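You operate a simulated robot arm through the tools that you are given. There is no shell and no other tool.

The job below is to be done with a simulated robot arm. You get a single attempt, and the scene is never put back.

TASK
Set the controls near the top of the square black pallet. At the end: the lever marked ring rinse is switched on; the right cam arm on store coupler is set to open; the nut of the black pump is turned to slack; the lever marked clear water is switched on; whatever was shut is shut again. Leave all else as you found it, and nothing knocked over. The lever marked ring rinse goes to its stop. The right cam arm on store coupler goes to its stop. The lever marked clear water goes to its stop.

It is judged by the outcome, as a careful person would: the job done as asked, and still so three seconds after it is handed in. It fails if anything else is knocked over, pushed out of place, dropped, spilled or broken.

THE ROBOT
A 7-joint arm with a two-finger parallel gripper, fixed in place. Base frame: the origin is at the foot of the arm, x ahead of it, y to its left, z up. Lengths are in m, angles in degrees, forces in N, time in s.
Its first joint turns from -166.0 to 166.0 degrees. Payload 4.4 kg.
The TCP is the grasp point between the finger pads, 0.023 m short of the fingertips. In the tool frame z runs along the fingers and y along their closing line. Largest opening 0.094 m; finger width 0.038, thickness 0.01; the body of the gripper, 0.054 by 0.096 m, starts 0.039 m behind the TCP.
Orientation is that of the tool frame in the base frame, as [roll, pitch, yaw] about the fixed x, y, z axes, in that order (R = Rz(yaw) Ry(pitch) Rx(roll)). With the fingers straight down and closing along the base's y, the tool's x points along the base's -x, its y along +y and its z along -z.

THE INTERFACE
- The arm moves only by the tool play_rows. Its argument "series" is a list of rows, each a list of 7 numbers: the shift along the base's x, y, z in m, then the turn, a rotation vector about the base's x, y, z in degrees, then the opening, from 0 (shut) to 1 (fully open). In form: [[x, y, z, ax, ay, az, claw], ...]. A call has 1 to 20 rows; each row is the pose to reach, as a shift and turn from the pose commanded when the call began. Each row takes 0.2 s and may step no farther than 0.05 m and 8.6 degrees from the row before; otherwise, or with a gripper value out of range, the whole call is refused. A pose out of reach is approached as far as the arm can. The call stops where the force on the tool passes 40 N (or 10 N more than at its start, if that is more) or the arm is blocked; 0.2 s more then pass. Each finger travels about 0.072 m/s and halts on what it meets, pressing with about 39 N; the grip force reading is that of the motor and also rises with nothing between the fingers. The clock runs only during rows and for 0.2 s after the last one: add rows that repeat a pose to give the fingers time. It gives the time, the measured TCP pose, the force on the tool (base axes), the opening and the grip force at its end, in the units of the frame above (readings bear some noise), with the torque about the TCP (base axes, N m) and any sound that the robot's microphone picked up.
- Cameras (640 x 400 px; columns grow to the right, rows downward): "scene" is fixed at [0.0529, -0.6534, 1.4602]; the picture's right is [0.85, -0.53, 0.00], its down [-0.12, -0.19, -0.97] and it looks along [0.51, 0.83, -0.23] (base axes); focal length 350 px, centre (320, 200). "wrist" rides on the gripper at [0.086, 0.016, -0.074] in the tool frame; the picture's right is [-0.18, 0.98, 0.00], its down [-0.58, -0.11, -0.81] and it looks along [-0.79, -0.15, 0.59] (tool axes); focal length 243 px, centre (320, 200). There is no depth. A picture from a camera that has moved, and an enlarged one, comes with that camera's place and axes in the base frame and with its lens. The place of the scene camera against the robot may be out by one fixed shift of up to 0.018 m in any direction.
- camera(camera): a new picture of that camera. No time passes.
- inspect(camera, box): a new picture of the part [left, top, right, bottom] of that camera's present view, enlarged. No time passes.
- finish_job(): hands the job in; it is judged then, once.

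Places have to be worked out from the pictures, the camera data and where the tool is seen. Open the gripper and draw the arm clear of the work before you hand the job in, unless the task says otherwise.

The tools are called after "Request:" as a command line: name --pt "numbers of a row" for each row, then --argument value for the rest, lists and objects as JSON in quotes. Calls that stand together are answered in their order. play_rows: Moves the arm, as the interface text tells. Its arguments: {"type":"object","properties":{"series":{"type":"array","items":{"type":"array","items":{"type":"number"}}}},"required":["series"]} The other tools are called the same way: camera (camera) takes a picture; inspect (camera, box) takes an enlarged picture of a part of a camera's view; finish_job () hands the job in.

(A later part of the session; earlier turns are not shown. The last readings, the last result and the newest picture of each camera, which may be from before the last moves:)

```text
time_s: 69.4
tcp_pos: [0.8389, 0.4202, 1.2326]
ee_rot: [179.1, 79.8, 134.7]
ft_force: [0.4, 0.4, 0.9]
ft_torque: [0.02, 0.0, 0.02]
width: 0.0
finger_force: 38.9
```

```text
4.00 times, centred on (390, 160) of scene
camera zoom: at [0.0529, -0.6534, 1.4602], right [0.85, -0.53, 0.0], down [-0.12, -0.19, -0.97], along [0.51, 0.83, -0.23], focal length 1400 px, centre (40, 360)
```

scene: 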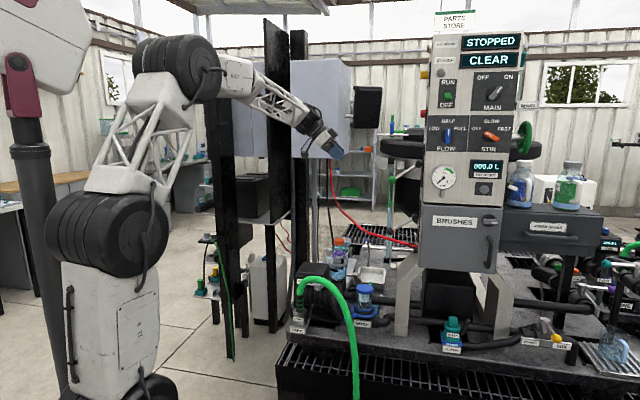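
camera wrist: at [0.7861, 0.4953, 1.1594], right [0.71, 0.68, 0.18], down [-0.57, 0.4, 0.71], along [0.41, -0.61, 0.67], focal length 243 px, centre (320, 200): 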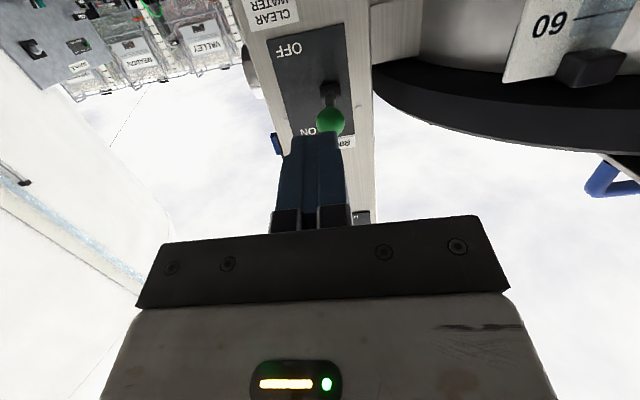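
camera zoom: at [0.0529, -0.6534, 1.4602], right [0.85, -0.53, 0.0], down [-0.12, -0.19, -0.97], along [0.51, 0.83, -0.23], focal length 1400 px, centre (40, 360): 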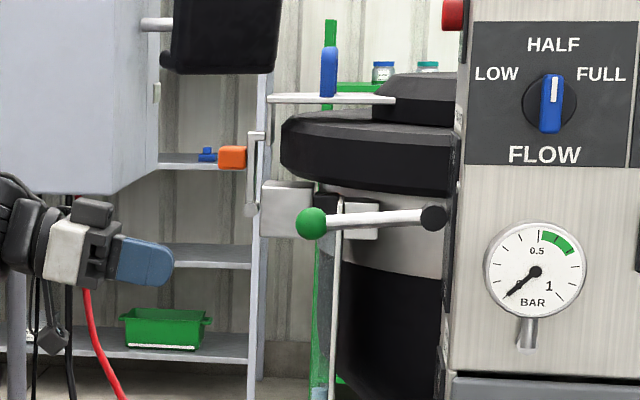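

Fingers are about 37 mm below the ball and aligned. I move in underneath it.

Request:
play_rows --pt "0.03 -0.03 0 0 0 0 0" --pt "0.06 -0.061 0 0 0 0 0" --pt "0.09 -0.091 0 0 0 0 0" --pt "0.115 -0.117 0 0 0 0 0" --pt "0.115 -0.117 0 0 0 0 0"

Request:
inspect --camera "scene" --box '[350, 110, 450, 200]'

```text
time_s: 70.6
tcp_pos: [0.9535, 0.3034, 1.2311]
ee_rot: [179.3, 79.9, 134.9]
ft_force: [-0.5, 0.2, 0.2]
ft_torque: [0.0, -0.01, 0.02]
width: 0.0
finger_force: 38.8
```

```text
4.44 times, centred on (400, 155) of scene
camera zoom: at [0.0529, -0.6534, 1.4602], right [0.85, -0.53, 0.0], down [-0.12, -0.19, -0.97], along [0.51, 0.83, -0.23], focal length 1556 px, centre (-36, 400)
```

zoom: 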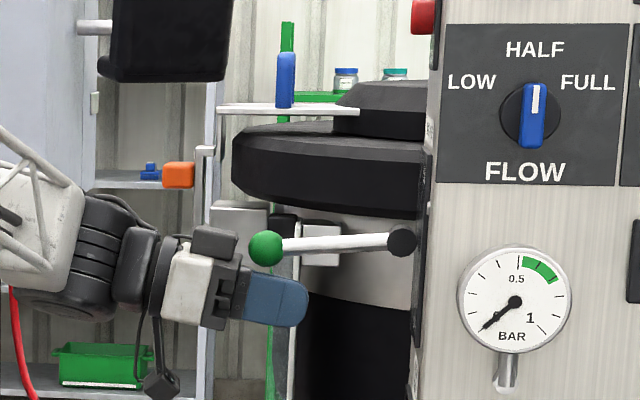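

Finger tops are right under the ball. I lift straight up in small steps until the stop is felt.

Request:
play_rows --pt "0 0 0.008 0 0 0 0" --pt "0 0 0.016 0 0 0 0" --pt "0 0 0.024 0 0 0 0" --pt "0 0 0.032 0 0 0 0" --pt "0 0 0.04 0 0 0 0" --pt "0 0 0.048 0 0 0 0" --pt "0 0 0.056 0 0 0 0" --pt "0 0 0.062 0 0 0 0"

Request:
inspect --camera "scene" --box '[350, 100, 450, 190]'

```text
time_s: 72.4
tcp_pos: [0.9535, 0.3027, 1.2928]
ee_rot: [179.5, 79.7, 135.2]
ft_force: [0.5, -0.1, -1.0]
ft_torque: [-0.03, -0.02, 0.01]
width: 0.0001
finger_force: 38.8
```

```text
4.44 times, centred on (400, 145) of scene
camera zoom: at [0.0529, -0.6534, 1.4602], right [0.85, -0.53, 0.0], down [-0.12, -0.19, -0.97], along [0.51, 0.83, -0.23], focal length 1556 px, centre (-36, 444)
```

zoom: 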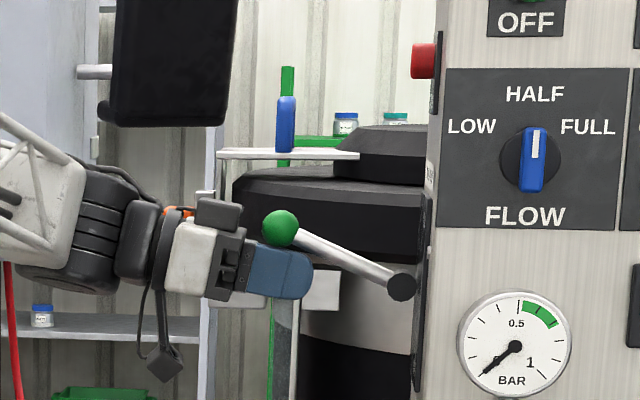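

The lever is about +26° now with hardly any resistance. I continue in finer steps until the stop force appears.

Request:
play_rows --pt "0 0 0.005 0 0 0 0" --pt "0 0 0.01 0 0 0 0" --pt "0 0 0.015 0 0 0 0" --pt "0 0 0.02 0 0 0 0" --pt "0 0 0.024 0 0 0 0"

Request:
inspect --camera "scene" --box '[350, 100, 450, 190]'

```text
time_s: 73.7
tcp_pos: [0.954, 0.3033, 1.309]
ee_rot: [-178.5, 79.6, 137.1]
ft_force: [-1.2, 1.5, -2.5]
ft_torque: [0.06, 0.04, 0.02]
width: 0.0001
finger_force: 38.8
stopped in row 5: the force on the tool passed its limit at 42 N (the readings are from after the stop); the commanded pose is now the measured one
```

```text
4.44 times, centred on (400, 145) of scene
camera zoom: at [0.0529, -0.6534, 1.4602], right [0.85, -0.53, 0.0], down [-0.12, -0.19, -0.97], along [0.51, 0.83, -0.23], focal length 1556 px, centre (-36, 444)
```

zoom: 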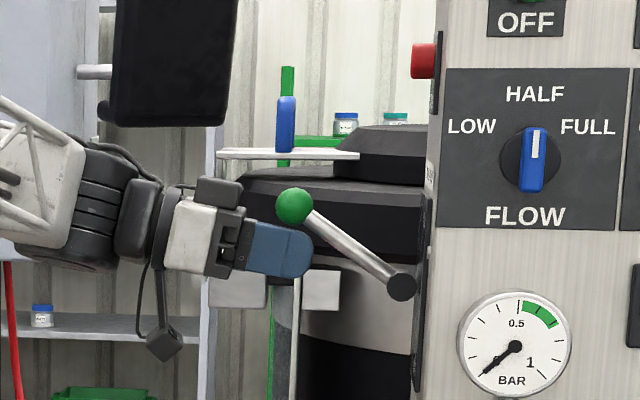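

The stop is reached (42 N, lever ≈ +35°). I drop slightly off the ball and back straight out, then check that the lever stays.

Request:
play_rows --pt "0 0 -0.012 0 0 0 0" --pt "-0.02 0.02 -0.015 0 0 0 0" --pt "-0.05 0.05 -0.015 0 0 0 0" --pt "-0.08 0.08 -0.015 0 0 0 0" --pt "-0.11 0.11 -0.015 0 0 0 0"

Request:
inspect --camera "scene" --box '[340, 100, 460, 260]'

Request:
camera --camera "wrist"

```text
time_s: 74.9
tcp_pos: [0.8415, 0.4119, 1.2942]
ee_rot: [-178.6, 79.5, 136.8]
ft_force: [-0.3, -0.8, 0.2]
ft_torque: [0.0, 0.0, -0.04]
width: 0.0001
finger_force: 38.2
```

```text
2.50 times, centred on (400, 180) of scene
camera zoom: at [0.0529, -0.6534, 1.4602], right [0.85, -0.53, 0.0], down [-0.12, -0.19, -0.97], along [0.51, 0.83, -0.23], focal length 875 px, centre (120, 250)
```

zoom: 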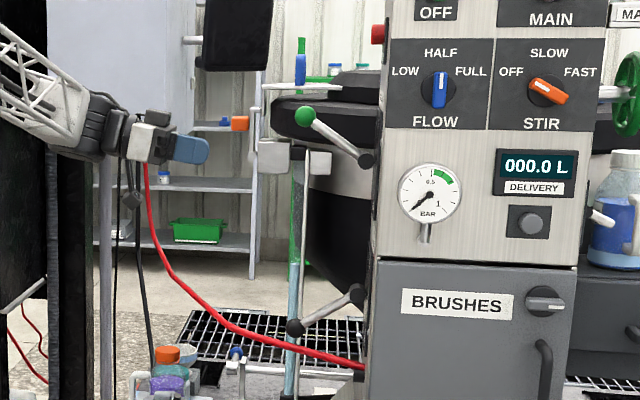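

```text
taken
camera wrist: at [0.7889, 0.4869, 1.2209], right [0.71, 0.68, 0.18], down [-0.57, 0.41, 0.72], along [0.42, -0.61, 0.67], focal length 243 px, centre (320, 200)
```

wrist: 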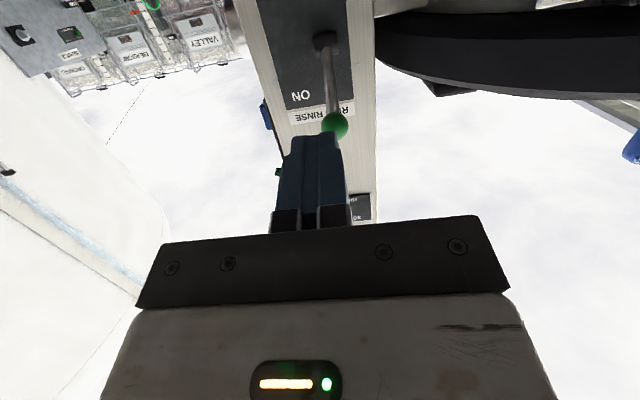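

RING RINSE stays at ON. Now for CLEAR WATER: I tilt the tool back to 45° and move to a viewpoint for its lever.

Request:
play_rows --pt "0 0 -0.005 4.9 5 0 0.3" --pt "0 0 -0.02 9.8 10 0 0.6" --pt "0.0 0.0 -0.05 14.7 15 0 0.9" --pt "0 0 -0.08 19.7 20 0 1" --pt "0 0 -0.11 24.6 24.9 0 1" --pt "0.01 0 -0.13 24.6 24.9 0 1"

Request:
camera --camera "wrist"

Request:
inspect --camera "wrist" --box '[260, 20, 400, 200]'

```text
time_s: 76.3
tcp_pos: [0.8535, 0.4127, 1.1668]
ee_rot: [180.0, 44.7, 135.7]
ft_force: [-0.5, 0.5, 0.6]
ft_torque: [0.01, 0.01, 0.0]
width: 0.094
finger_force: 0.1
```

```text
taken
camera wrist: at [0.7825, 0.5043, 1.1581], right [0.78, 0.61, 0.13], down [-0.18, 0.03, 0.98], along [0.6, -0.79, 0.13], focal length 243 px, centre (320, 200)
```

wrist: 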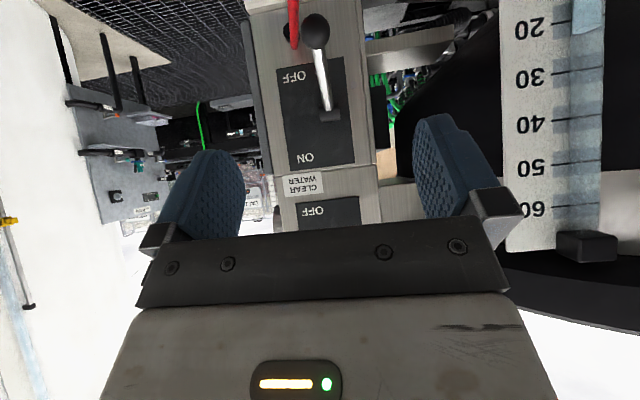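

```text
2.22 times, centred on (330, 110) of wrist
camera zoom: at [0.7825, 0.5043, 1.1581], right [0.78, 0.61, 0.13], down [-0.18, 0.03, 0.98], along [0.6, -0.79, 0.13], focal length 539 px, centre (298, 400)
```

zoom: 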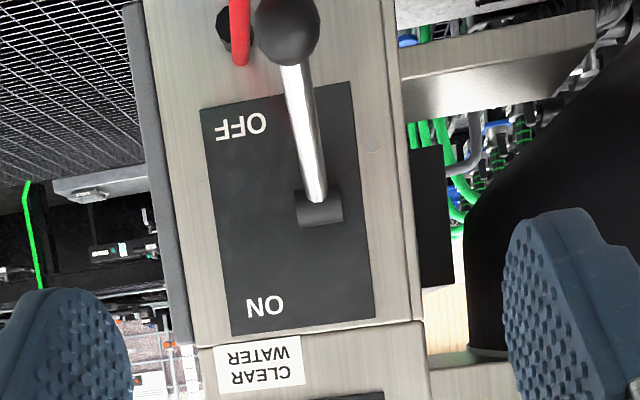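

Clear-water ball fixed at (0.955, 0.304, 1.026); the red hose passes ~36 mm below it, so I'll grip the ball with only the fingertips from the upper-left. Approaching in steps.

Request:
play_rows --pt "0.019 -0.023 -0.022 0 0 0 1" --pt "0.0375 -0.0457 -0.044 0 0 0 1" --pt "0.0525 -0.0607 -0.065 0 0 0 1" --pt "0.0675 -0.0757 -0.086 0 0 0 1" --pt "0.083 -0.09 -0.108 0 0 0 1" --pt "0.098 -0.105 -0.129 0 0 0 1" --pt "0.098 -0.105 -0.129 0 0 0 1"

Request:
camera --camera "wrist"

Request:
inspect --camera "scene" --box '[350, 170, 450, 260]'

```text
time_s: 77.9
tcp_pos: [0.9557, 0.3108, 1.0362]
ee_rot: [-179.9, 44.5, 135.7]
ft_force: [0.0, 1.4, 0.5]
ft_torque: [0.01, 0.0, 0.02]
width: 0.0939
finger_force: 0.1
```

```text
taken
camera wrist: at [0.885, 0.4028, 1.0273], right [0.78, 0.61, 0.13], down [-0.18, 0.03, 0.98], along [0.6, -0.79, 0.14], focal length 243 px, centre (320, 200)
```

wrist: 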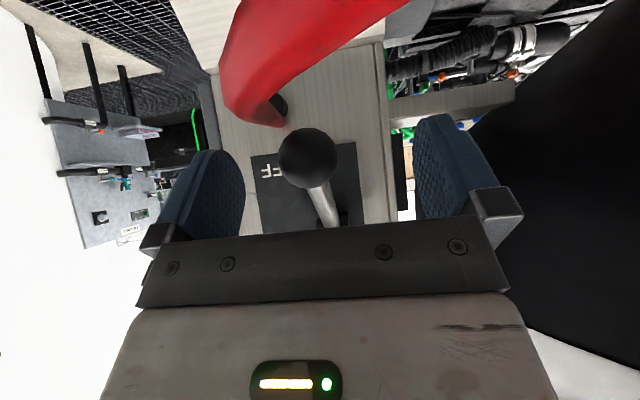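

```text
4.44 times, centred on (400, 215) of scene
camera zoom: at [0.0529, -0.6534, 1.4602], right [0.85, -0.53, 0.0], down [-0.12, -0.19, -0.97], along [0.51, 0.83, -0.23], focal length 1556 px, centre (-36, 133)
```

zoom: 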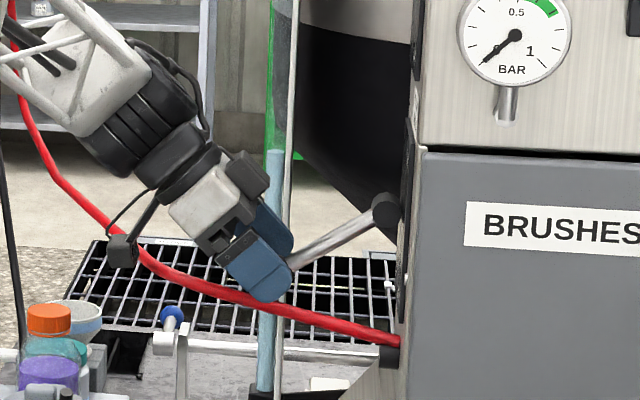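

The ball is between the fingers but ~5 mm off-centre along the pinch line; no contact with the hose. I correct that offset, then close.

Request:
play_rows --pt "-0.002 -0.002 0 0 0 0 1" --pt "-0.0038 -0.0038 0 0 0 0 1" --pt "-0.0038 -0.0038 0 0 0 0 0.6" --pt "-0.0038 -0.0038 0 0 0 0 0.4" --pt "-0.0038 -0.0038 0 0 0 0 0.34" --pt "-0.0038 -0.0038 0 0 0 0 0.34"

Request:
camera --camera "wrist"

```text
time_s: 79.3
tcp_pos: [0.9498, 0.3068, 1.0355]
ee_rot: [-179.8, 44.6, 135.8]
ft_force: [3.3, 3.0, -1.6]
ft_torque: [0.05, -0.03, 0.05]
width: 0.0342
finger_force: 2.7
```

```text
taken
camera wrist: at [0.8789, 0.3984, 1.0273], right [0.78, 0.61, 0.13], down [-0.18, 0.03, 0.98], along [0.6, -0.79, 0.14], focal length 243 px, centre (320, 200)
```

wrist: 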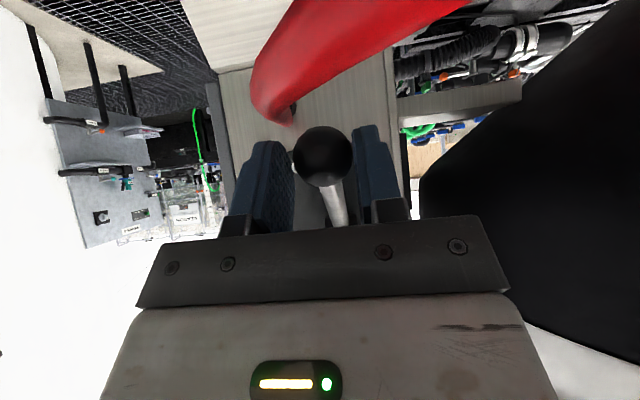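

Request:
play_rows --pt "0.0007 0.0007 0 0 0 0 0.3" --pt "0.0007 0.0007 0 0 0 0 0.2" --pt "0.0007 0.0007 0 0 0 0 0.2"

```text
time_s: 80.1
tcp_pos: [0.95, 0.3077, 1.0368]
ee_rot: [-180.0, 44.6, 135.8]
ft_force: [17.4, 23.4, -2.0]
ft_torque: [0.13, -0.33, 0.38]
width: 0.0312
finger_force: 14.8
```

Request:
play_rows --pt "0.0008 0.0008 0 0 0 0 0.2" --pt "0.0008 0.0008 0 0 0 0 0.2"

```text
time_s: 80.7
tcp_pos: [0.9508, 0.3084, 1.0355]
ee_rot: [-180.0, 44.6, 135.8]
ft_force: [17.5, 21.4, 2.1]
ft_torque: [0.03, -0.55, 0.29]
width: 0.0308
finger_force: 13.5
```

Request:
play_rows --pt "0.0009 0.0009 0 0 0 0 0.2" --pt "0.0009 0.0009 0 0 0 0 0.15" --pt "0.0009 0.0009 0 0 0 0 0.1"

```text
time_s: 81.5
tcp_pos: [0.9509, 0.3073, 1.0345]
ee_rot: [-179.9, 44.6, 135.7]
ft_force: [-11.2, 6.0, 11.9]
ft_torque: [-0.39, -0.33, -0.05]
width: 0.0302
finger_force: 44.9
```

Firm grip with small residual forces. Now lift along the arc in small steps.

Request:
play_rows --pt "-0.0027 0.0027 0.0065 0 0 0 0.1" --pt "-0.005 0.005 0.0132 0 0 0 0.1" --pt "-0.007 0.007 0.02 0 0 0 0.1" --pt "-0.0086 0.0085 0.0272 0 0 0 0.1"

```text
time_s: 82.6
tcp_pos: [0.9403, 0.3172, 1.0619]
ee_rot: [179.7, 44.5, 135.7]
ft_force: [14.6, 5.2, -4.8]
ft_torque: [0.7, 0.3, 0.16]
width: 0.0302
finger_force: 45.0
stopped in row 4: the force on the tool passed its limit at 41 N (the readings are from after the stop); the commanded pose is now the measured one
```

Request:
play_rows --pt "-0.0006 0.0008 0.005 0 0 0 0.1" --pt "-0.0012 0.0016 0.01 0 0 0 0.1" --pt "-0.0016 0.002 0.015 0 0 0 0.1" --pt "-0.002 0.0024 0.02 0 0 0 0.1"

Request:
inspect --camera "scene" --box '[350, 160, 450, 250]'

```text
time_s: 83.6
tcp_pos: [0.9387, 0.3192, 1.0823]
ee_rot: [-179.9, 44.6, 135.7]
ft_force: [-5.8, 15.0, -13.6]
ft_torque: [1.02, 0.98, 0.02]
width: 0.0301
finger_force: 45.2
```

```text
4.44 times, centred on (400, 205) of scene
camera zoom: at [0.0529, -0.6534, 1.4602], right [0.85, -0.53, 0.0], down [-0.12, -0.19, -0.97], along [0.51, 0.83, -0.23], focal length 1556 px, centre (-36, 178)
```

zoom: 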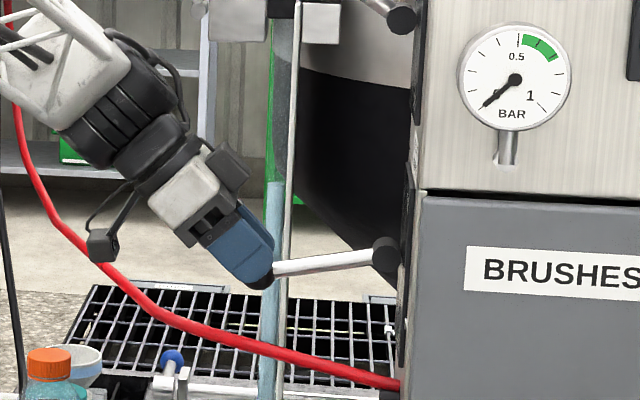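

The lever is partly raised (≈ -15°) and well clear of the hose now. As before I release, back off, and will push it up from below.

Request:
play_rows --pt "0 0 0 0 0 0 0.5" --pt "0 0 0 0 0 0 0.8" --pt "0 0 0 0 0 0 0.9" --pt "-0.02 0.02 0.028 0 0 0 0.9" --pt "-0.04 0.04 0.056 0 0 0 0.9" --pt "-0.055 0.055 0.08 0 0 0 0.9"

Request:
camera --camera "wrist"

Request:
inspect --camera "scene" --box '[350, 160, 450, 250]'

```text
time_s: 85.0
tcp_pos: [0.8848, 0.3755, 1.1636]
ee_rot: [180.0, 44.6, 135.8]
ft_force: [-0.1, 0.5, -0.5]
ft_torque: [-0.02, -0.02, -0.02]
width: 0.0848
finger_force: 0.1
```

```text
taken
camera wrist: at [0.8137, 0.4668, 1.1554], right [0.78, 0.61, 0.13], down [-0.19, 0.03, 0.98], along [0.6, -0.79, 0.14], focal length 243 px, centre (320, 200)
```

wrist: 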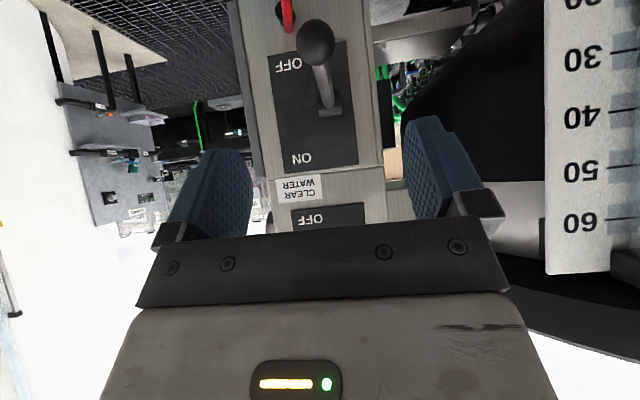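

```text
4.44 times, centred on (400, 205) of scene
camera zoom: at [0.0529, -0.6534, 1.4602], right [0.85, -0.53, 0.0], down [-0.12, -0.19, -0.97], along [0.51, 0.83, -0.23], focal length 1556 px, centre (-36, 178)
```

zoom: 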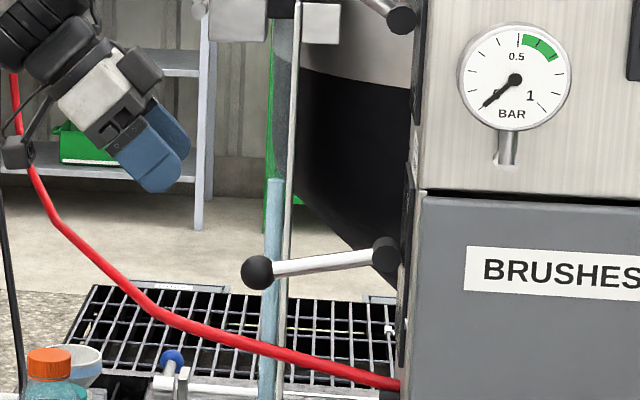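

Ball now at ≈(0.944,0.315,1.062). I close the fingers, tilt to 60° and go to the start point below-left of the ball.

Request:
play_rows --pt "-0.01 0.01 -0.005 -5.2 -5.3 0 0.5" --pt "-0.015 0.015 -0.02 -10.5 -10.7 0 0.1" --pt "-0.015 0.013 -0.05 -10.5 -10.7 0 0" --pt "-0.012 0.01 -0.08 -10.5 -10.7 0 0" --pt "-0.0106 0.0085 -0.0876 -10.5 -10.7 0 0" --pt "-0.0106 0.0085 -0.0876 -10.5 -10.7 0 0"

Request:
inspect --camera "scene" --box '[350, 160, 450, 250]'

Request:
camera --camera "wrist"

```text
time_s: 86.4
tcp_pos: [0.8733, 0.384, 1.0755]
ee_rot: [180.0, 59.7, 135.7]
ft_force: [0.3, 0.4, 0.1]
ft_torque: [0.02, -0.01, 0.01]
width: 0.0001
finger_force: 38.9
```

```text
4.44 times, centred on (400, 205) of scene
camera zoom: at [0.0529, -0.6534, 1.4602], right [0.85, -0.53, 0.0], down [-0.12, -0.19, -0.97], along [0.51, 0.83, -0.23], focal length 1556 px, centre (-36, 178)
```

zoom: 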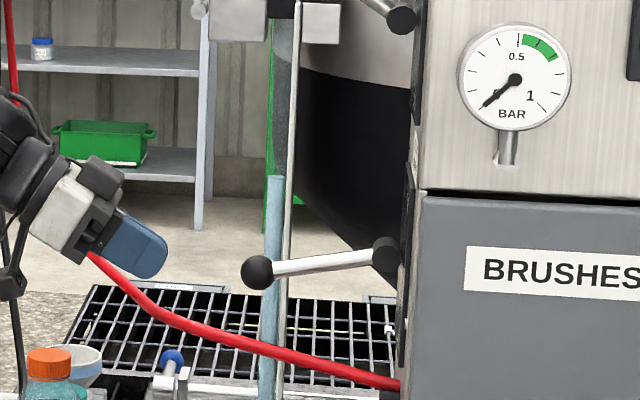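

```text
taken
camera wrist: at [0.8062, 0.4705, 1.0377], right [0.75, 0.64, 0.16], down [-0.36, 0.2, 0.91], along [0.55, -0.74, 0.38], focal length 243 px, centre (320, 200)
```

wrist: 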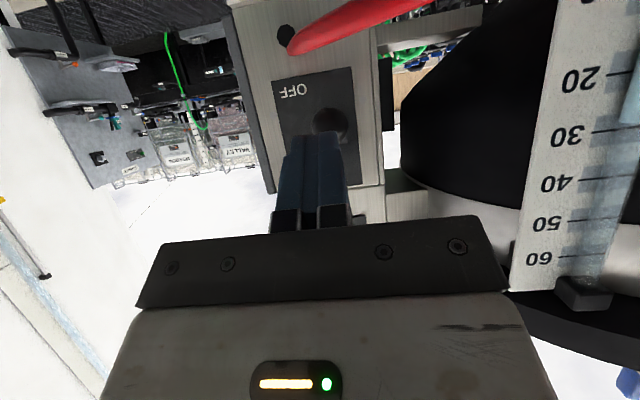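

Aligned. I slide in under the ball along the tool axis.

Request:
play_rows --pt "0.0165 -0.0162 -0.0133 0 0 0 0" --pt "0.033 -0.0325 -0.0267 0 0 0 0" --pt "0.0493 -0.0487 -0.04 0 0 0 0" --pt "0.0493 -0.0487 -0.04 0 0 0 0"

Request:
inspect --camera "scene" --box '[350, 160, 450, 250]'

```text
time_s: 87.4
tcp_pos: [0.9229, 0.3318, 1.0362]
ee_rot: [-180.0, 59.5, 135.6]
ft_force: [0.4, -1.1, 0.3]
ft_torque: [0.03, -0.01, -0.05]
width: 0.0002
finger_force: 39.1
```

```text
4.44 times, centred on (400, 205) of scene
camera zoom: at [0.0529, -0.6534, 1.4602], right [0.85, -0.53, 0.0], down [-0.12, -0.19, -0.97], along [0.51, 0.83, -0.23], focal length 1556 px, centre (-36, 178)
```

zoom: 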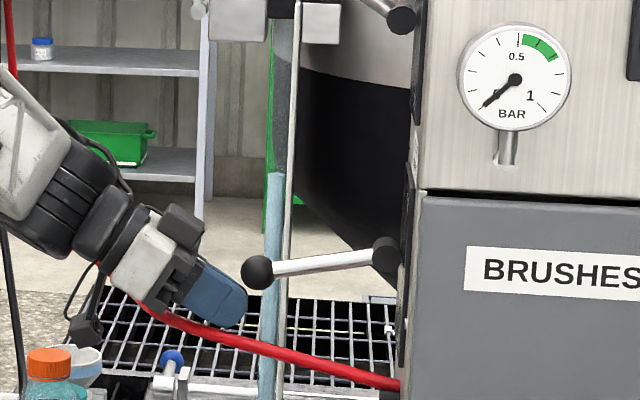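

The fingertips are just under the ball's lower-left. I lift straight up with a slight inward shift, watching the force.

Request:
play_rows --pt "0.001 -0.001 0.007 0 0 0 0" --pt "0.003 -0.003 0.014 0 0 0 0" --pt "0.005 -0.005 0.021 0 0 0 0" --pt "0.007 -0.007 0.028 0 0 0 0" --pt "0.009 -0.009 0.035 0 0 0 0" --pt "0.011 -0.011 0.042 0 0 0 0"

Request:
inspect --camera "scene" --box '[350, 150, 450, 240]'

```text
time_s: 88.8
tcp_pos: [0.932, 0.323, 1.0773]
ee_rot: [-180.0, 59.5, 135.7]
ft_force: [-0.8, 0.7, 0.7]
ft_torque: [0.02, 0.05, -0.03]
width: 0.0
finger_force: 39.3
```

```text
4.44 times, centred on (400, 195) of scene
camera zoom: at [0.0529, -0.6534, 1.4602], right [0.85, -0.53, 0.0], down [-0.12, -0.19, -0.97], along [0.51, 0.83, -0.23], focal length 1556 px, centre (-36, 222)
```

zoom: 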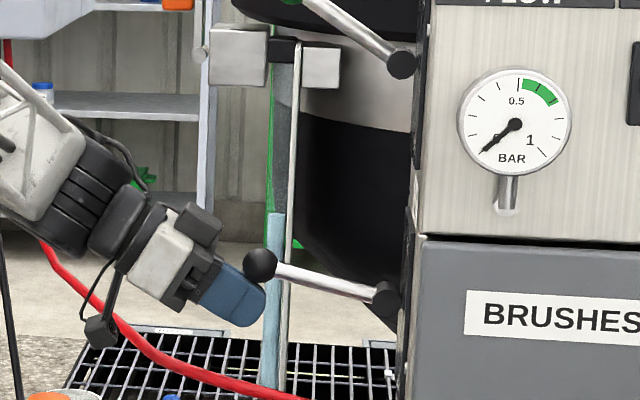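

The lever is above horizontal now. I keep lifting to the stop.

Request:
play_rows --pt "0.002 -0.002 0.006 0 0 0 0" --pt "0.004 -0.004 0.012 0 0 0 0" --pt "0.006 -0.006 0.018 0 0 0 0" --pt "0.008 -0.008 0.024 0 0 0 0" --pt "0.01 -0.01 0.03 0 0 0 0" --pt "0.011 -0.011 0.036 0 0 0 0" --pt "0.012 -0.012 0.042 0 0 0 0"

Request:
inspect --camera "scene" --box '[350, 140, 450, 230]'

```text
time_s: 90.4
tcp_pos: [0.9457, 0.3119, 1.1159]
ee_rot: [-179.9, 59.5, 135.8]
ft_force: [-4.0, 4.4, -13.1]
ft_torque: [-0.05, 0.08, 0.0]
width: 0.0
finger_force: 39.2
```

```text
4.44 times, centred on (400, 185) of scene
camera zoom: at [0.0529, -0.6534, 1.4602], right [0.85, -0.53, 0.0], down [-0.12, -0.19, -0.97], along [0.51, 0.83, -0.23], focal length 1556 px, centre (-36, 267)
```

zoom: 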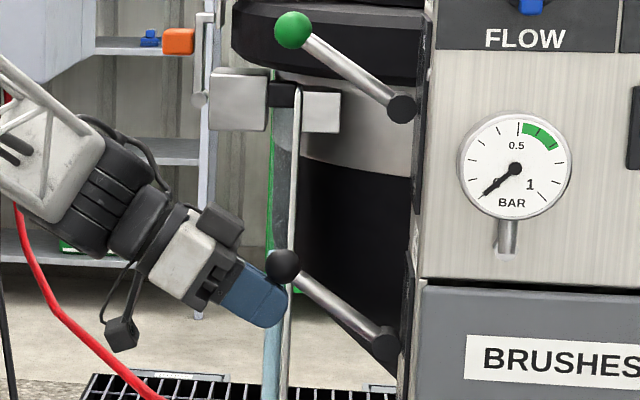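

Nearly there (13 N). A few more millimetres to seat it at its stop.

Request:
play_rows --pt "0.0005 -0.0005 0.003 0 0 0 0" --pt "0.001 -0.001 0.006 0 0 0 0" --pt "0.001 -0.001 0.009 0 0 0 0" --pt "0.001 -0.001 0.012 0 0 0 0"

Request:
inspect --camera "scene" --box '[350, 140, 450, 230]'

```text
time_s: 90.9
tcp_pos: [0.9458, 0.3128, 1.116]
ee_rot: [-179.4, 59.4, 136.3]
ft_force: [-1.7, 5.3, -5.1]
ft_torque: [-0.06, -0.03, 0.03]
width: 0.0001
finger_force: 38.6
stopped in row 2: the force on the tool passed its limit at 44 N (the readings are from after the stop); the commanded pose is now the measured one
```

```text
4.44 times, centred on (400, 185) of scene
camera zoom: at [0.0529, -0.6534, 1.4602], right [0.85, -0.53, 0.0], down [-0.12, -0.19, -0.97], along [0.51, 0.83, -0.23], focal length 1556 px, centre (-36, 267)
```

zoom: 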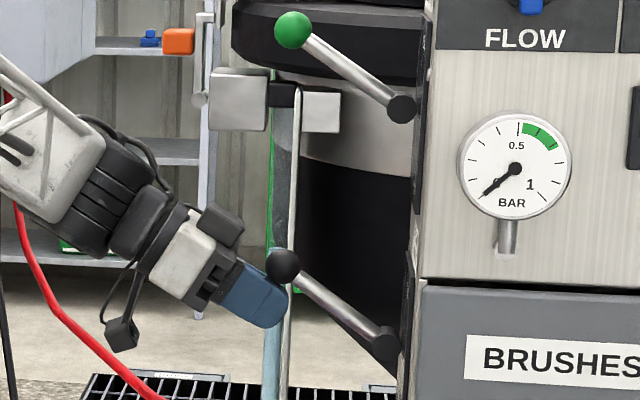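

Stop reached. I lower off the ball, then back out to the left and check both levers.

Request:
play_rows --pt "-0.003 0.003 -0.01 0 0 0 0" --pt "-0.02 0.02 -0.008 0 0 0 0" --pt "-0.045 0.045 0.0 0 0 0 0" --pt "-0.07 0.07 0.02 0 0 0 0" --pt "-0.095 0.09 0.045 0 0 0 0" --pt "-0.12 0.1 0.075 0 0 0 0"

Request:
inspect --camera "scene" --box '[340, 100, 500, 260]'

```text
time_s: 92.3
tcp_pos: [0.8276, 0.4103, 1.1907]
ee_rot: [-179.4, 59.5, 136.2]
ft_force: [0.8, 0.6, -0.1]
ft_torque: [-0.03, -0.02, 0.01]
width: 0.0
finger_force: 39.3
```

```text
2.50 times, centred on (420, 180) of scene
camera zoom: at [0.0529, -0.6534, 1.4602], right [0.85, -0.53, 0.0], down [-0.12, -0.19, -0.97], along [0.51, 0.83, -0.23], focal length 875 px, centre (70, 250)
```

zoom: 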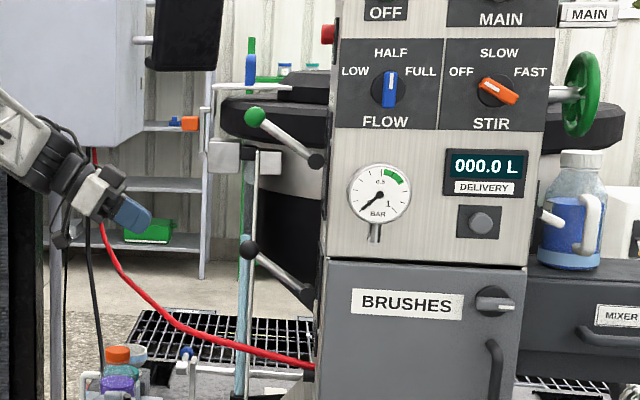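

Both levers are ON at their stops and stay there. Next is the STORE coupler's right cam arm. First I straighten the tool and move away from the panel.

Request:
play_rows --pt "-0.02 0.0 0.02 5.3 5.3 0 0" --pt "-0.04 -0.01 0.03 10.6 10.7 0 0" --pt "-0.06 -0.02 0.03 15.8 16 0 0" --pt "-0.08 -0.03 0.03 21.1 21.4 0 0.2" --pt "-0.1 -0.04 0.03 26.4 26.7 0 0.5" --pt "-0.12 -0.05 0.03 31.6 32 0 1" --pt "-0.14 -0.06 0.03 36.9 37.4 0 1" --pt "-0.16 -0.07 0.03 42 42.5 0 1" --pt "-0.19 -0.09 0.03 42 42.5 0 1" --pt "-0.22 -0.11 0.03 42 42.5 0 1"

```text
time_s: 94.5
tcp_pos: [0.6072, 0.3005, 1.2213]
ee_rot: [179.9, -0.4, 135.8]
ft_force: [-0.4, 1.3, -0.3]
ft_torque: [0.01, -0.03, 0.02]
width: 0.0941
finger_force: 0.1
```

Request:
play_rows --pt "-0.01 0 0 0 0 8 1" --pt "-0.02 0 0 0 0 16 1" --pt "-0.03 0 0 0 0 24 1" --pt "-0.04 0 0 0 0 32 1" --pt "-0.05 -0.01 0 0 0 40 1" --pt "-0.06 -0.02 0 0 0 48 1" --pt "-0.07 -0.03 0 0 0 56 1" --pt "-0.08 -0.04 0 0 0 64 1" --pt "-0.09 -0.05 0 0 0 72 1" --pt "-0.1 -0.06 0 0 0 80 1" --pt "-0.11 -0.07 0 0 0 86 1" --pt "-0.11 -0.07 0 0 0 89.5 1"

```text
time_s: 97.1
tcp_pos: [0.4935, 0.2313, 1.2237]
ee_rot: [179.7, -0.3, -134.6]
ft_force: [0.7, -1.0, 0.2]
ft_torque: [-0.03, 0.03, 0.01]
width: 0.094
finger_force: 0.0
```

Now tilt 45° toward the deck's depth and come down to a viewing pose in front of the coupler.

Request:
play_rows --pt "0 0 -0.03 4 -4 0 1" --pt "0 0 -0.07 8 -8 0 1" --pt "0 0 -0.11 12 -11.9 0 1" --pt "0.0 0.0 -0.15 16 -15.8 0 1" --pt "0.01 0.01 -0.19 20 -19.8 0 1" --pt "0.02 0.02 -0.23 24 -23.7 0 1" --pt "0.03 0.03 -0.27 28 -27.7 0 1" --pt "0.045 0.04 -0.31 32 -31.6 0 1" --pt "0.06 0.05 -0.34 32 -31.6 0 1" --pt "0.0775 0.0617 -0.3737 32 -31.6 0 1"

Request:
camera --camera "wrist"

Request:
inspect --camera "wrist" --box '[240, 20, 420, 170]'

```text
time_s: 99.3
tcp_pos: [0.5722, 0.295, 0.8484]
ee_rot: [179.7, 44.6, -134.6]
ft_force: [0.7, 0.3, 0.7]
ft_torque: [0.03, 0.06, 0.01]
width: 0.0943
finger_force: 0.1
```

```text
taken
camera wrist: at [0.4814, 0.2249, 0.8407], right [-0.61, 0.78, 0.13], down [-0.03, -0.19, 0.98], along [0.79, 0.59, 0.14], focal length 243 px, centre (320, 200)
```

wrist: 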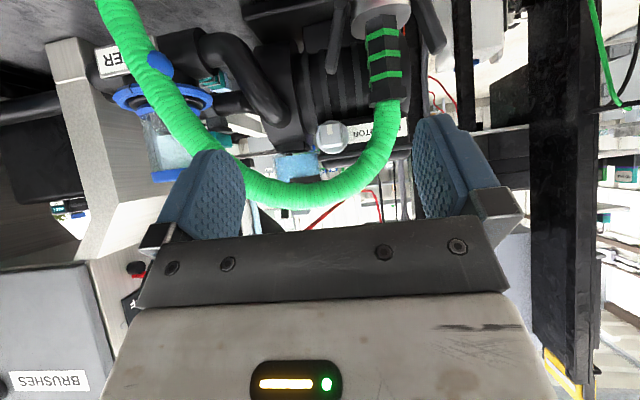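

```text
2.67 times, centred on (330, 95) of wrist
camera zoom: at [0.4814, 0.2249, 0.8407], right [-0.61, 0.78, 0.13], down [-0.03, -0.19, 0.98], along [0.79, 0.59, 0.14], focal length 647 px, centre (293, 480)
```

zoom: 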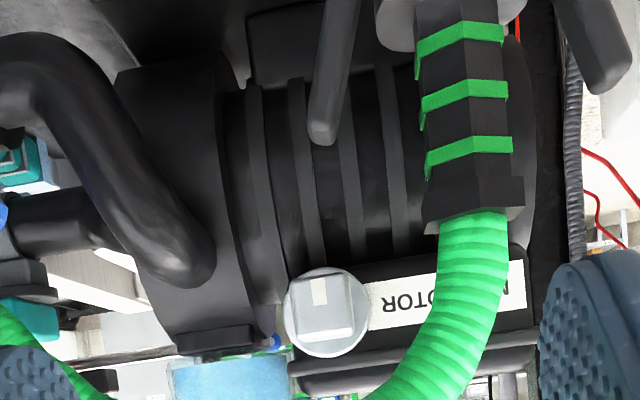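

The cam arm's tip is near (0.666,0.398,0.75), with a gap of about 3 cm to the hex hose tail. I'll close the fingers, tilt to 60° and line up in front of that gap.

Request:
play_rows --pt "0.0 0.01 -0.02 5.3 -5.3 0 0.5" --pt "0.0 0.025 -0.045 10.7 -10.5 0 0.1" --pt "0.004 0.04 -0.075 10.7 -10.5 0 0" --pt "0.0085 0.0519 -0.1004 10.7 -10.5 0 0" --pt "0.0085 0.0519 -0.1004 10.7 -10.5 0 0"

Request:
camera --camera "wrist"

Request:
inspect --camera "wrist" --box '[220, 0, 440, 180]'

Request:
inspect --camera "scene" --box '[270, 250, 380, 340]'

```text
time_s: 100.5
tcp_pos: [0.5799, 0.3442, 0.7476]
ee_rot: [179.5, 59.5, -134.8]
ft_force: [0.5, 0.2, -0.1]
ft_torque: [-0.01, -0.02, 0.01]
width: 0.0001
finger_force: 38.9
```

```text
taken
camera wrist: at [0.4917, 0.2791, 0.7104], right [-0.64, 0.75, 0.16], down [-0.2, -0.37, 0.91], along [0.74, 0.55, 0.38], focal length 243 px, centre (320, 200)
```

wrist: 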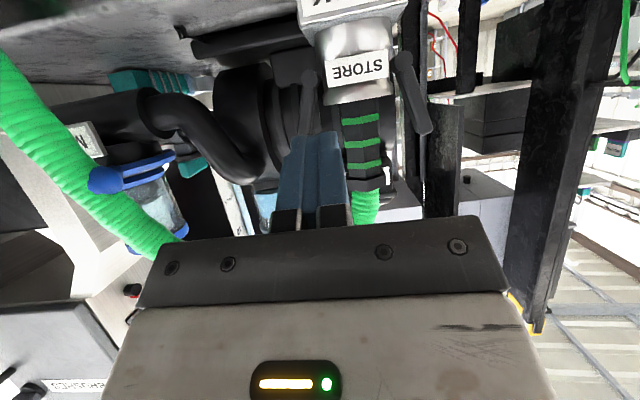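

```text
2.22 times, centred on (330, 90) of wrist
camera zoom: at [0.4917, 0.2791, 0.7104], right [-0.64, 0.75, 0.16], down [-0.2, -0.37, 0.91], along [0.74, 0.55, 0.38], focal length 539 px, centre (298, 444)
```

zoom: 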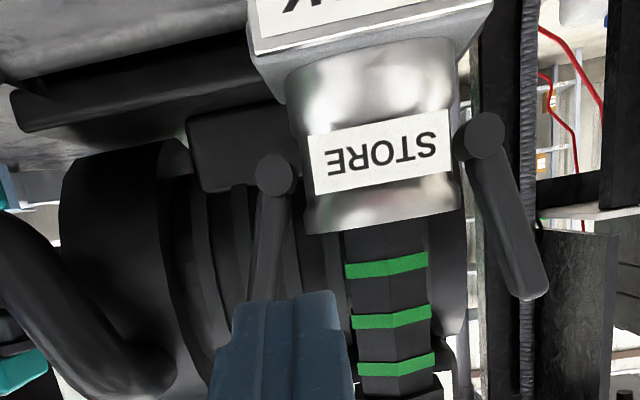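

```text
4.44 times, centred on (325, 295) of scene
camera zoom: at [0.0529, -0.6534, 1.4602], right [0.85, -0.53, 0.0], down [-0.12, -0.19, -0.97], along [0.51, 0.83, -0.23], focal length 1556 px, centre (298, -222)
```

zoom: 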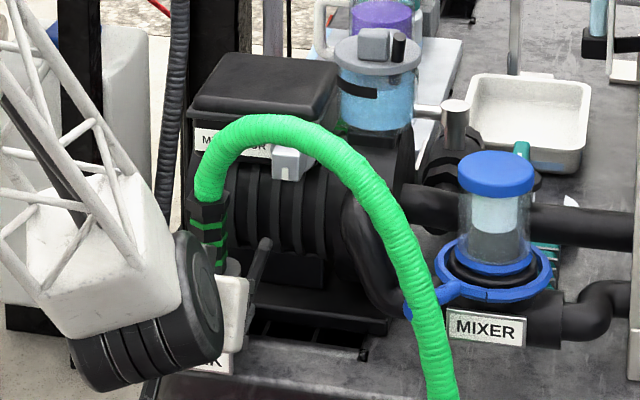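

The view shows the arm (pivot at (277,175) in the zoom) left of the hex tail; projecting my fingertip forward it should pass between them with a 1–2 mm shift to the coupler side. I move in slowly.

Request:
play_rows --pt "0.0095 0.0118 0 0 0 0 0" --pt "0.022 0.0245 0 0 0 0 0" --pt "0.034 0.0368 0 0 0 0 0" --pt "0.041 0.0437 0 0 0 0 0" --pt "0.041 0.0437 0 0 0 0 0"

Request:
camera --camera "wrist"

Request:
inspect --camera "wrist" --box '[240, 20, 420, 170]'

```text
time_s: 101.7
tcp_pos: [0.6233, 0.3883, 0.7472]
ee_rot: [179.5, 59.6, -134.9]
ft_force: [0.2, 0.5, -0.5]
ft_torque: [-0.01, -0.01, -0.01]
width: 0.0001
finger_force: 39.3
```

```text
taken
camera wrist: at [0.5357, 0.3236, 0.7098], right [-0.64, 0.75, 0.16], down [-0.2, -0.37, 0.91], along [0.74, 0.55, 0.38], focal length 243 px, centre (320, 200)
```

wrist: 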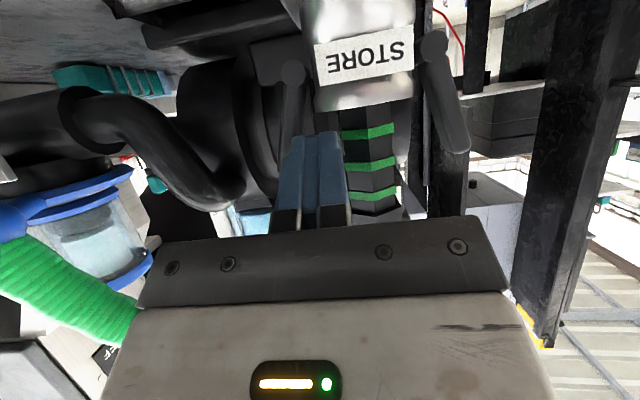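

```text
2.67 times, centred on (330, 95) of wrist
camera zoom: at [0.5357, 0.3236, 0.7098], right [-0.64, 0.75, 0.16], down [-0.2, -0.37, 0.91], along [0.74, 0.55, 0.38], focal length 647 px, centre (293, 480)
```

zoom: 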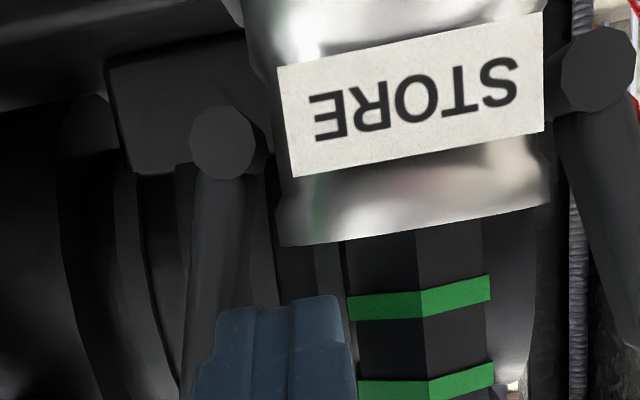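

Projection shows the fingertip will sit centred in the gap if I go straight forward another 37 mm. Doing so in small steps.

Request:
play_rows --pt "0.009 0.0091 0 0 0 0 0" --pt "0.0175 0.0177 0 0 0 0 0" --pt "0.026 0.0263 0 0 0 0 0" --pt "0.026 0.0263 0 0 0 0 0"

Request:
camera --camera "wrist"

Request:
inspect --camera "wrist" --box '[240, 40, 420, 190]'

Request:
inspect --camera "scene" --box '[280, 270, 350, 330]'

```text
time_s: 102.3
tcp_pos: [0.639, 0.4028, 0.7472]
ee_rot: [179.6, 59.7, -134.8]
ft_force: [-26.9, -22.9, 19.0]
ft_torque: [0.71, -0.4, 0.46]
width: 0.0
finger_force: 39.4
stopped in row 2: the force on the tool passed its limit at 61 N (the readings are from after the stop); the commanded pose is now the measured one
```

```text
taken
camera wrist: at [0.5504, 0.3379, 0.7103], right [-0.64, 0.75, 0.16], down [-0.2, -0.37, 0.91], along [0.74, 0.55, 0.39], focal length 243 px, centre (320, 200)
```

wrist: 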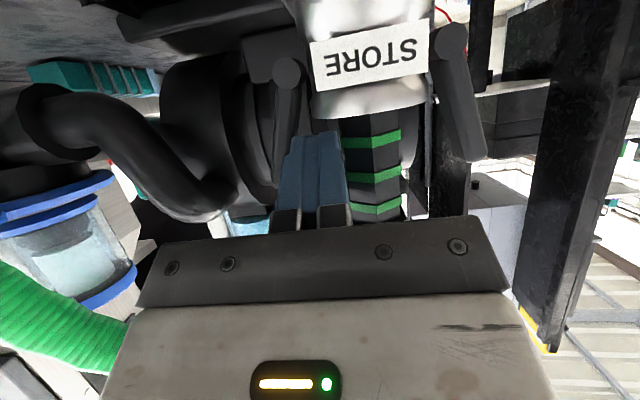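

```text
2.67 times, centred on (330, 115) of wrist
camera zoom: at [0.5504, 0.3379, 0.7103], right [-0.64, 0.75, 0.16], down [-0.2, -0.37, 0.91], along [0.74, 0.55, 0.39], focal length 647 px, centre (293, 427)
```

zoom: 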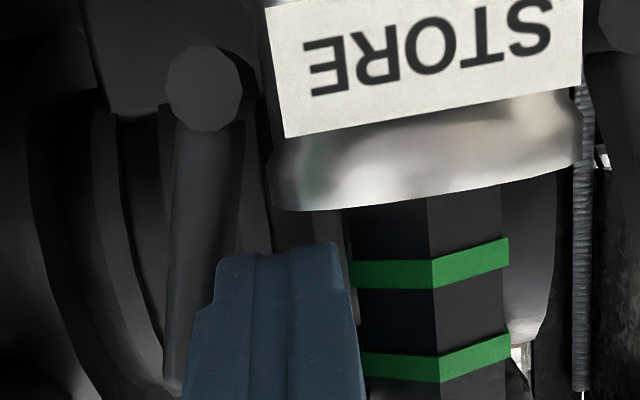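

```text
6.67 times, centred on (315, 300) of scene
camera zoom: at [0.0529, -0.6534, 1.4602], right [0.85, -0.53, 0.0], down [-0.12, -0.19, -0.97], along [0.51, 0.83, -0.23], focal length 2334 px, centre (353, -467)
```

zoom: 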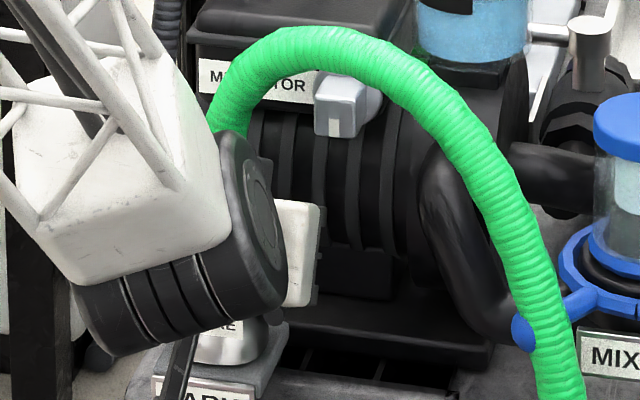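

Contact came from straight ahead (the motor ribs just behind the arm). I back off 4 mm, then push the arm sideways (outward to the right) from inside.

Request:
play_rows --pt "-0.0028 -0.0029 0 0 0 0 0" --pt "-0.0032 -0.0033 0.0 0 0 0 0"

```text
time_s: 102.9
tcp_pos: [0.6349, 0.4008, 0.7479]
ee_rot: [179.7, 59.7, -134.7]
ft_force: [-4.2, -2.7, -2.7]
ft_torque: [0.01, -0.05, 0.07]
width: 0.0003
finger_force: 39.1
```

Request:
play_rows --pt "0.0036 -0.0035 0 0 0 0 0" --pt "0.0071 -0.007 -0.001 0 0 0 0" --pt "0.0107 -0.0105 -0.003 0 0 0 0" --pt "0.0142 -0.014 -0.005 0 0 0 0"

Request:
inspect --camera "wrist" --box '[220, 20, 440, 200]'

```text
time_s: 103.9
tcp_pos: [0.6494, 0.3851, 0.7419]
ee_rot: [179.6, 59.8, -134.7]
ft_force: [0.3, -0.1, -0.8]
ft_torque: [0.01, 0.0, -0.02]
width: 0.0
finger_force: 39.3
```

```text
2.22 times, centred on (330, 110) of wrist
camera zoom: at [0.5614, 0.3206, 0.7048], right [-0.64, 0.75, 0.16], down [-0.2, -0.37, 0.91], along [0.74, 0.55, 0.39], focal length 539 px, centre (298, 400)
```

zoom: 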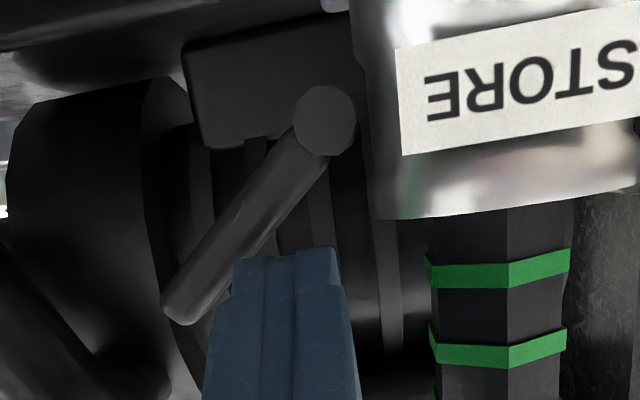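

The arm swings out easily (leaning about 40° now). Continuing outward and downward along its arc.

Request:
play_rows --pt "0.0036 -0.0035 -0.003 0 0 0 0" --pt "0.0071 -0.007 -0.007 0 0 0 0" --pt "0.0107 -0.0105 -0.012 0 0 0 0" --pt "0.0135 -0.0133 -0.018 0 0 0 0"

Request:
inspect --camera "wrist" --box '[220, 0, 440, 180]'

```text
time_s: 104.9
tcp_pos: [0.6631, 0.3717, 0.7261]
ee_rot: [179.5, 59.7, -134.7]
ft_force: [-6.2, -1.8, 10.9]
ft_torque: [0.03, -0.06, 0.05]
width: 0.0
finger_force: 39.1
```

```text
2.22 times, centred on (330, 90) of wrist
camera zoom: at [0.5752, 0.3075, 0.6888], right [-0.64, 0.75, 0.16], down [-0.2, -0.37, 0.91], along [0.74, 0.55, 0.39], focal length 539 px, centre (298, 444)
```

zoom: 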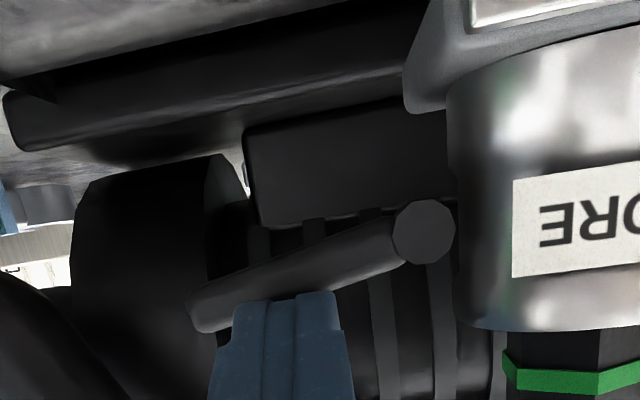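

The arm is about 20° above horizontal. I continue pushing it down until its stop is felt.

Request:
play_rows --pt "0.001 -0.001 -0.004 0 0 0 0" --pt "0.002 -0.002 -0.008 0 0 0 0" --pt "0.0025 -0.0025 -0.012 0 0 0 0" --pt "0.0025 -0.0025 -0.016 0 0 0 0"

Request:
inspect --camera "wrist" --box '[220, 0, 440, 180]'

```text
time_s: 105.9
tcp_pos: [0.6653, 0.37, 0.7075]
ee_rot: [179.6, 59.7, -134.8]
ft_force: [-4.2, -4.4, 9.7]
ft_torque: [0.29, -0.13, 0.04]
width: 0.0
finger_force: 39.5
```

```text
2.22 times, centred on (330, 90) of wrist
camera zoom: at [0.5774, 0.3045, 0.6712], right [-0.64, 0.75, 0.16], down [-0.2, -0.37, 0.91], along [0.74, 0.55, 0.39], focal length 539 px, centre (298, 444)
```

zoom: 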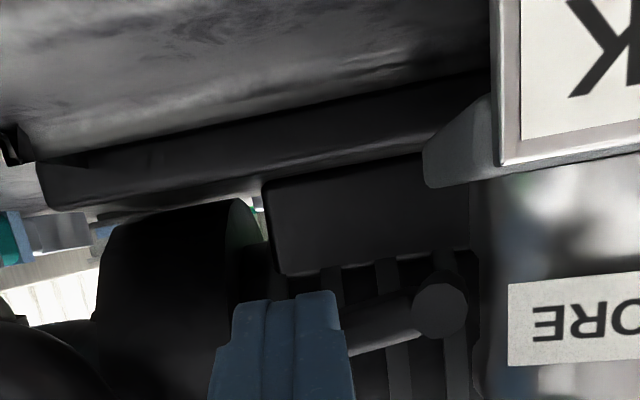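

Request:
play_rows --pt "0 0 -0.004 0 0 0 0" --pt "0 0 -0.008 0 0 0 0" --pt "-0.001 0.001 -0.012 0 0 0 0" --pt "-0.002 0.002 -0.016 0 0 0 0"

Request:
inspect --camera "wrist" --box '[220, 20, 440, 200]'

```text
time_s: 106.4
tcp_pos: [0.6662, 0.3713, 0.7073]
ee_rot: [179.7, 60.0, -134.8]
ft_force: [-5.9, -1.6, 9.9]
ft_torque: [0.25, -0.12, 0.14]
width: 0.0
finger_force: 38.4
stopped in row 2: the force on the tool passed its limit at 43 N (the readings are from after the stop); the commanded pose is now the measured one
```

```text
2.22 times, centred on (330, 110) of wrist
camera zoom: at [0.5792, 0.3059, 0.6685], right [-0.64, 0.75, 0.16], down [-0.21, -0.37, 0.91], along [0.74, 0.54, 0.39], focal length 539 px, centre (298, 400)
```

zoom: 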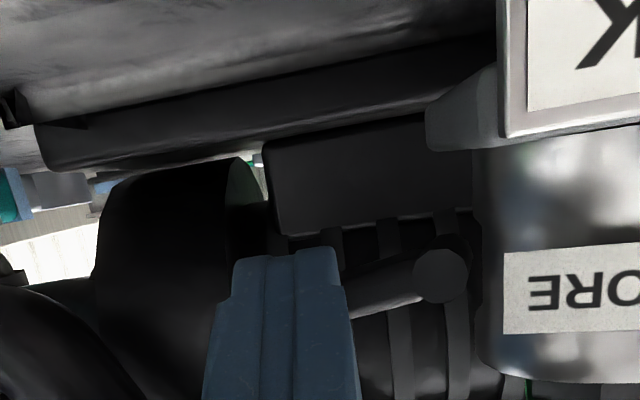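

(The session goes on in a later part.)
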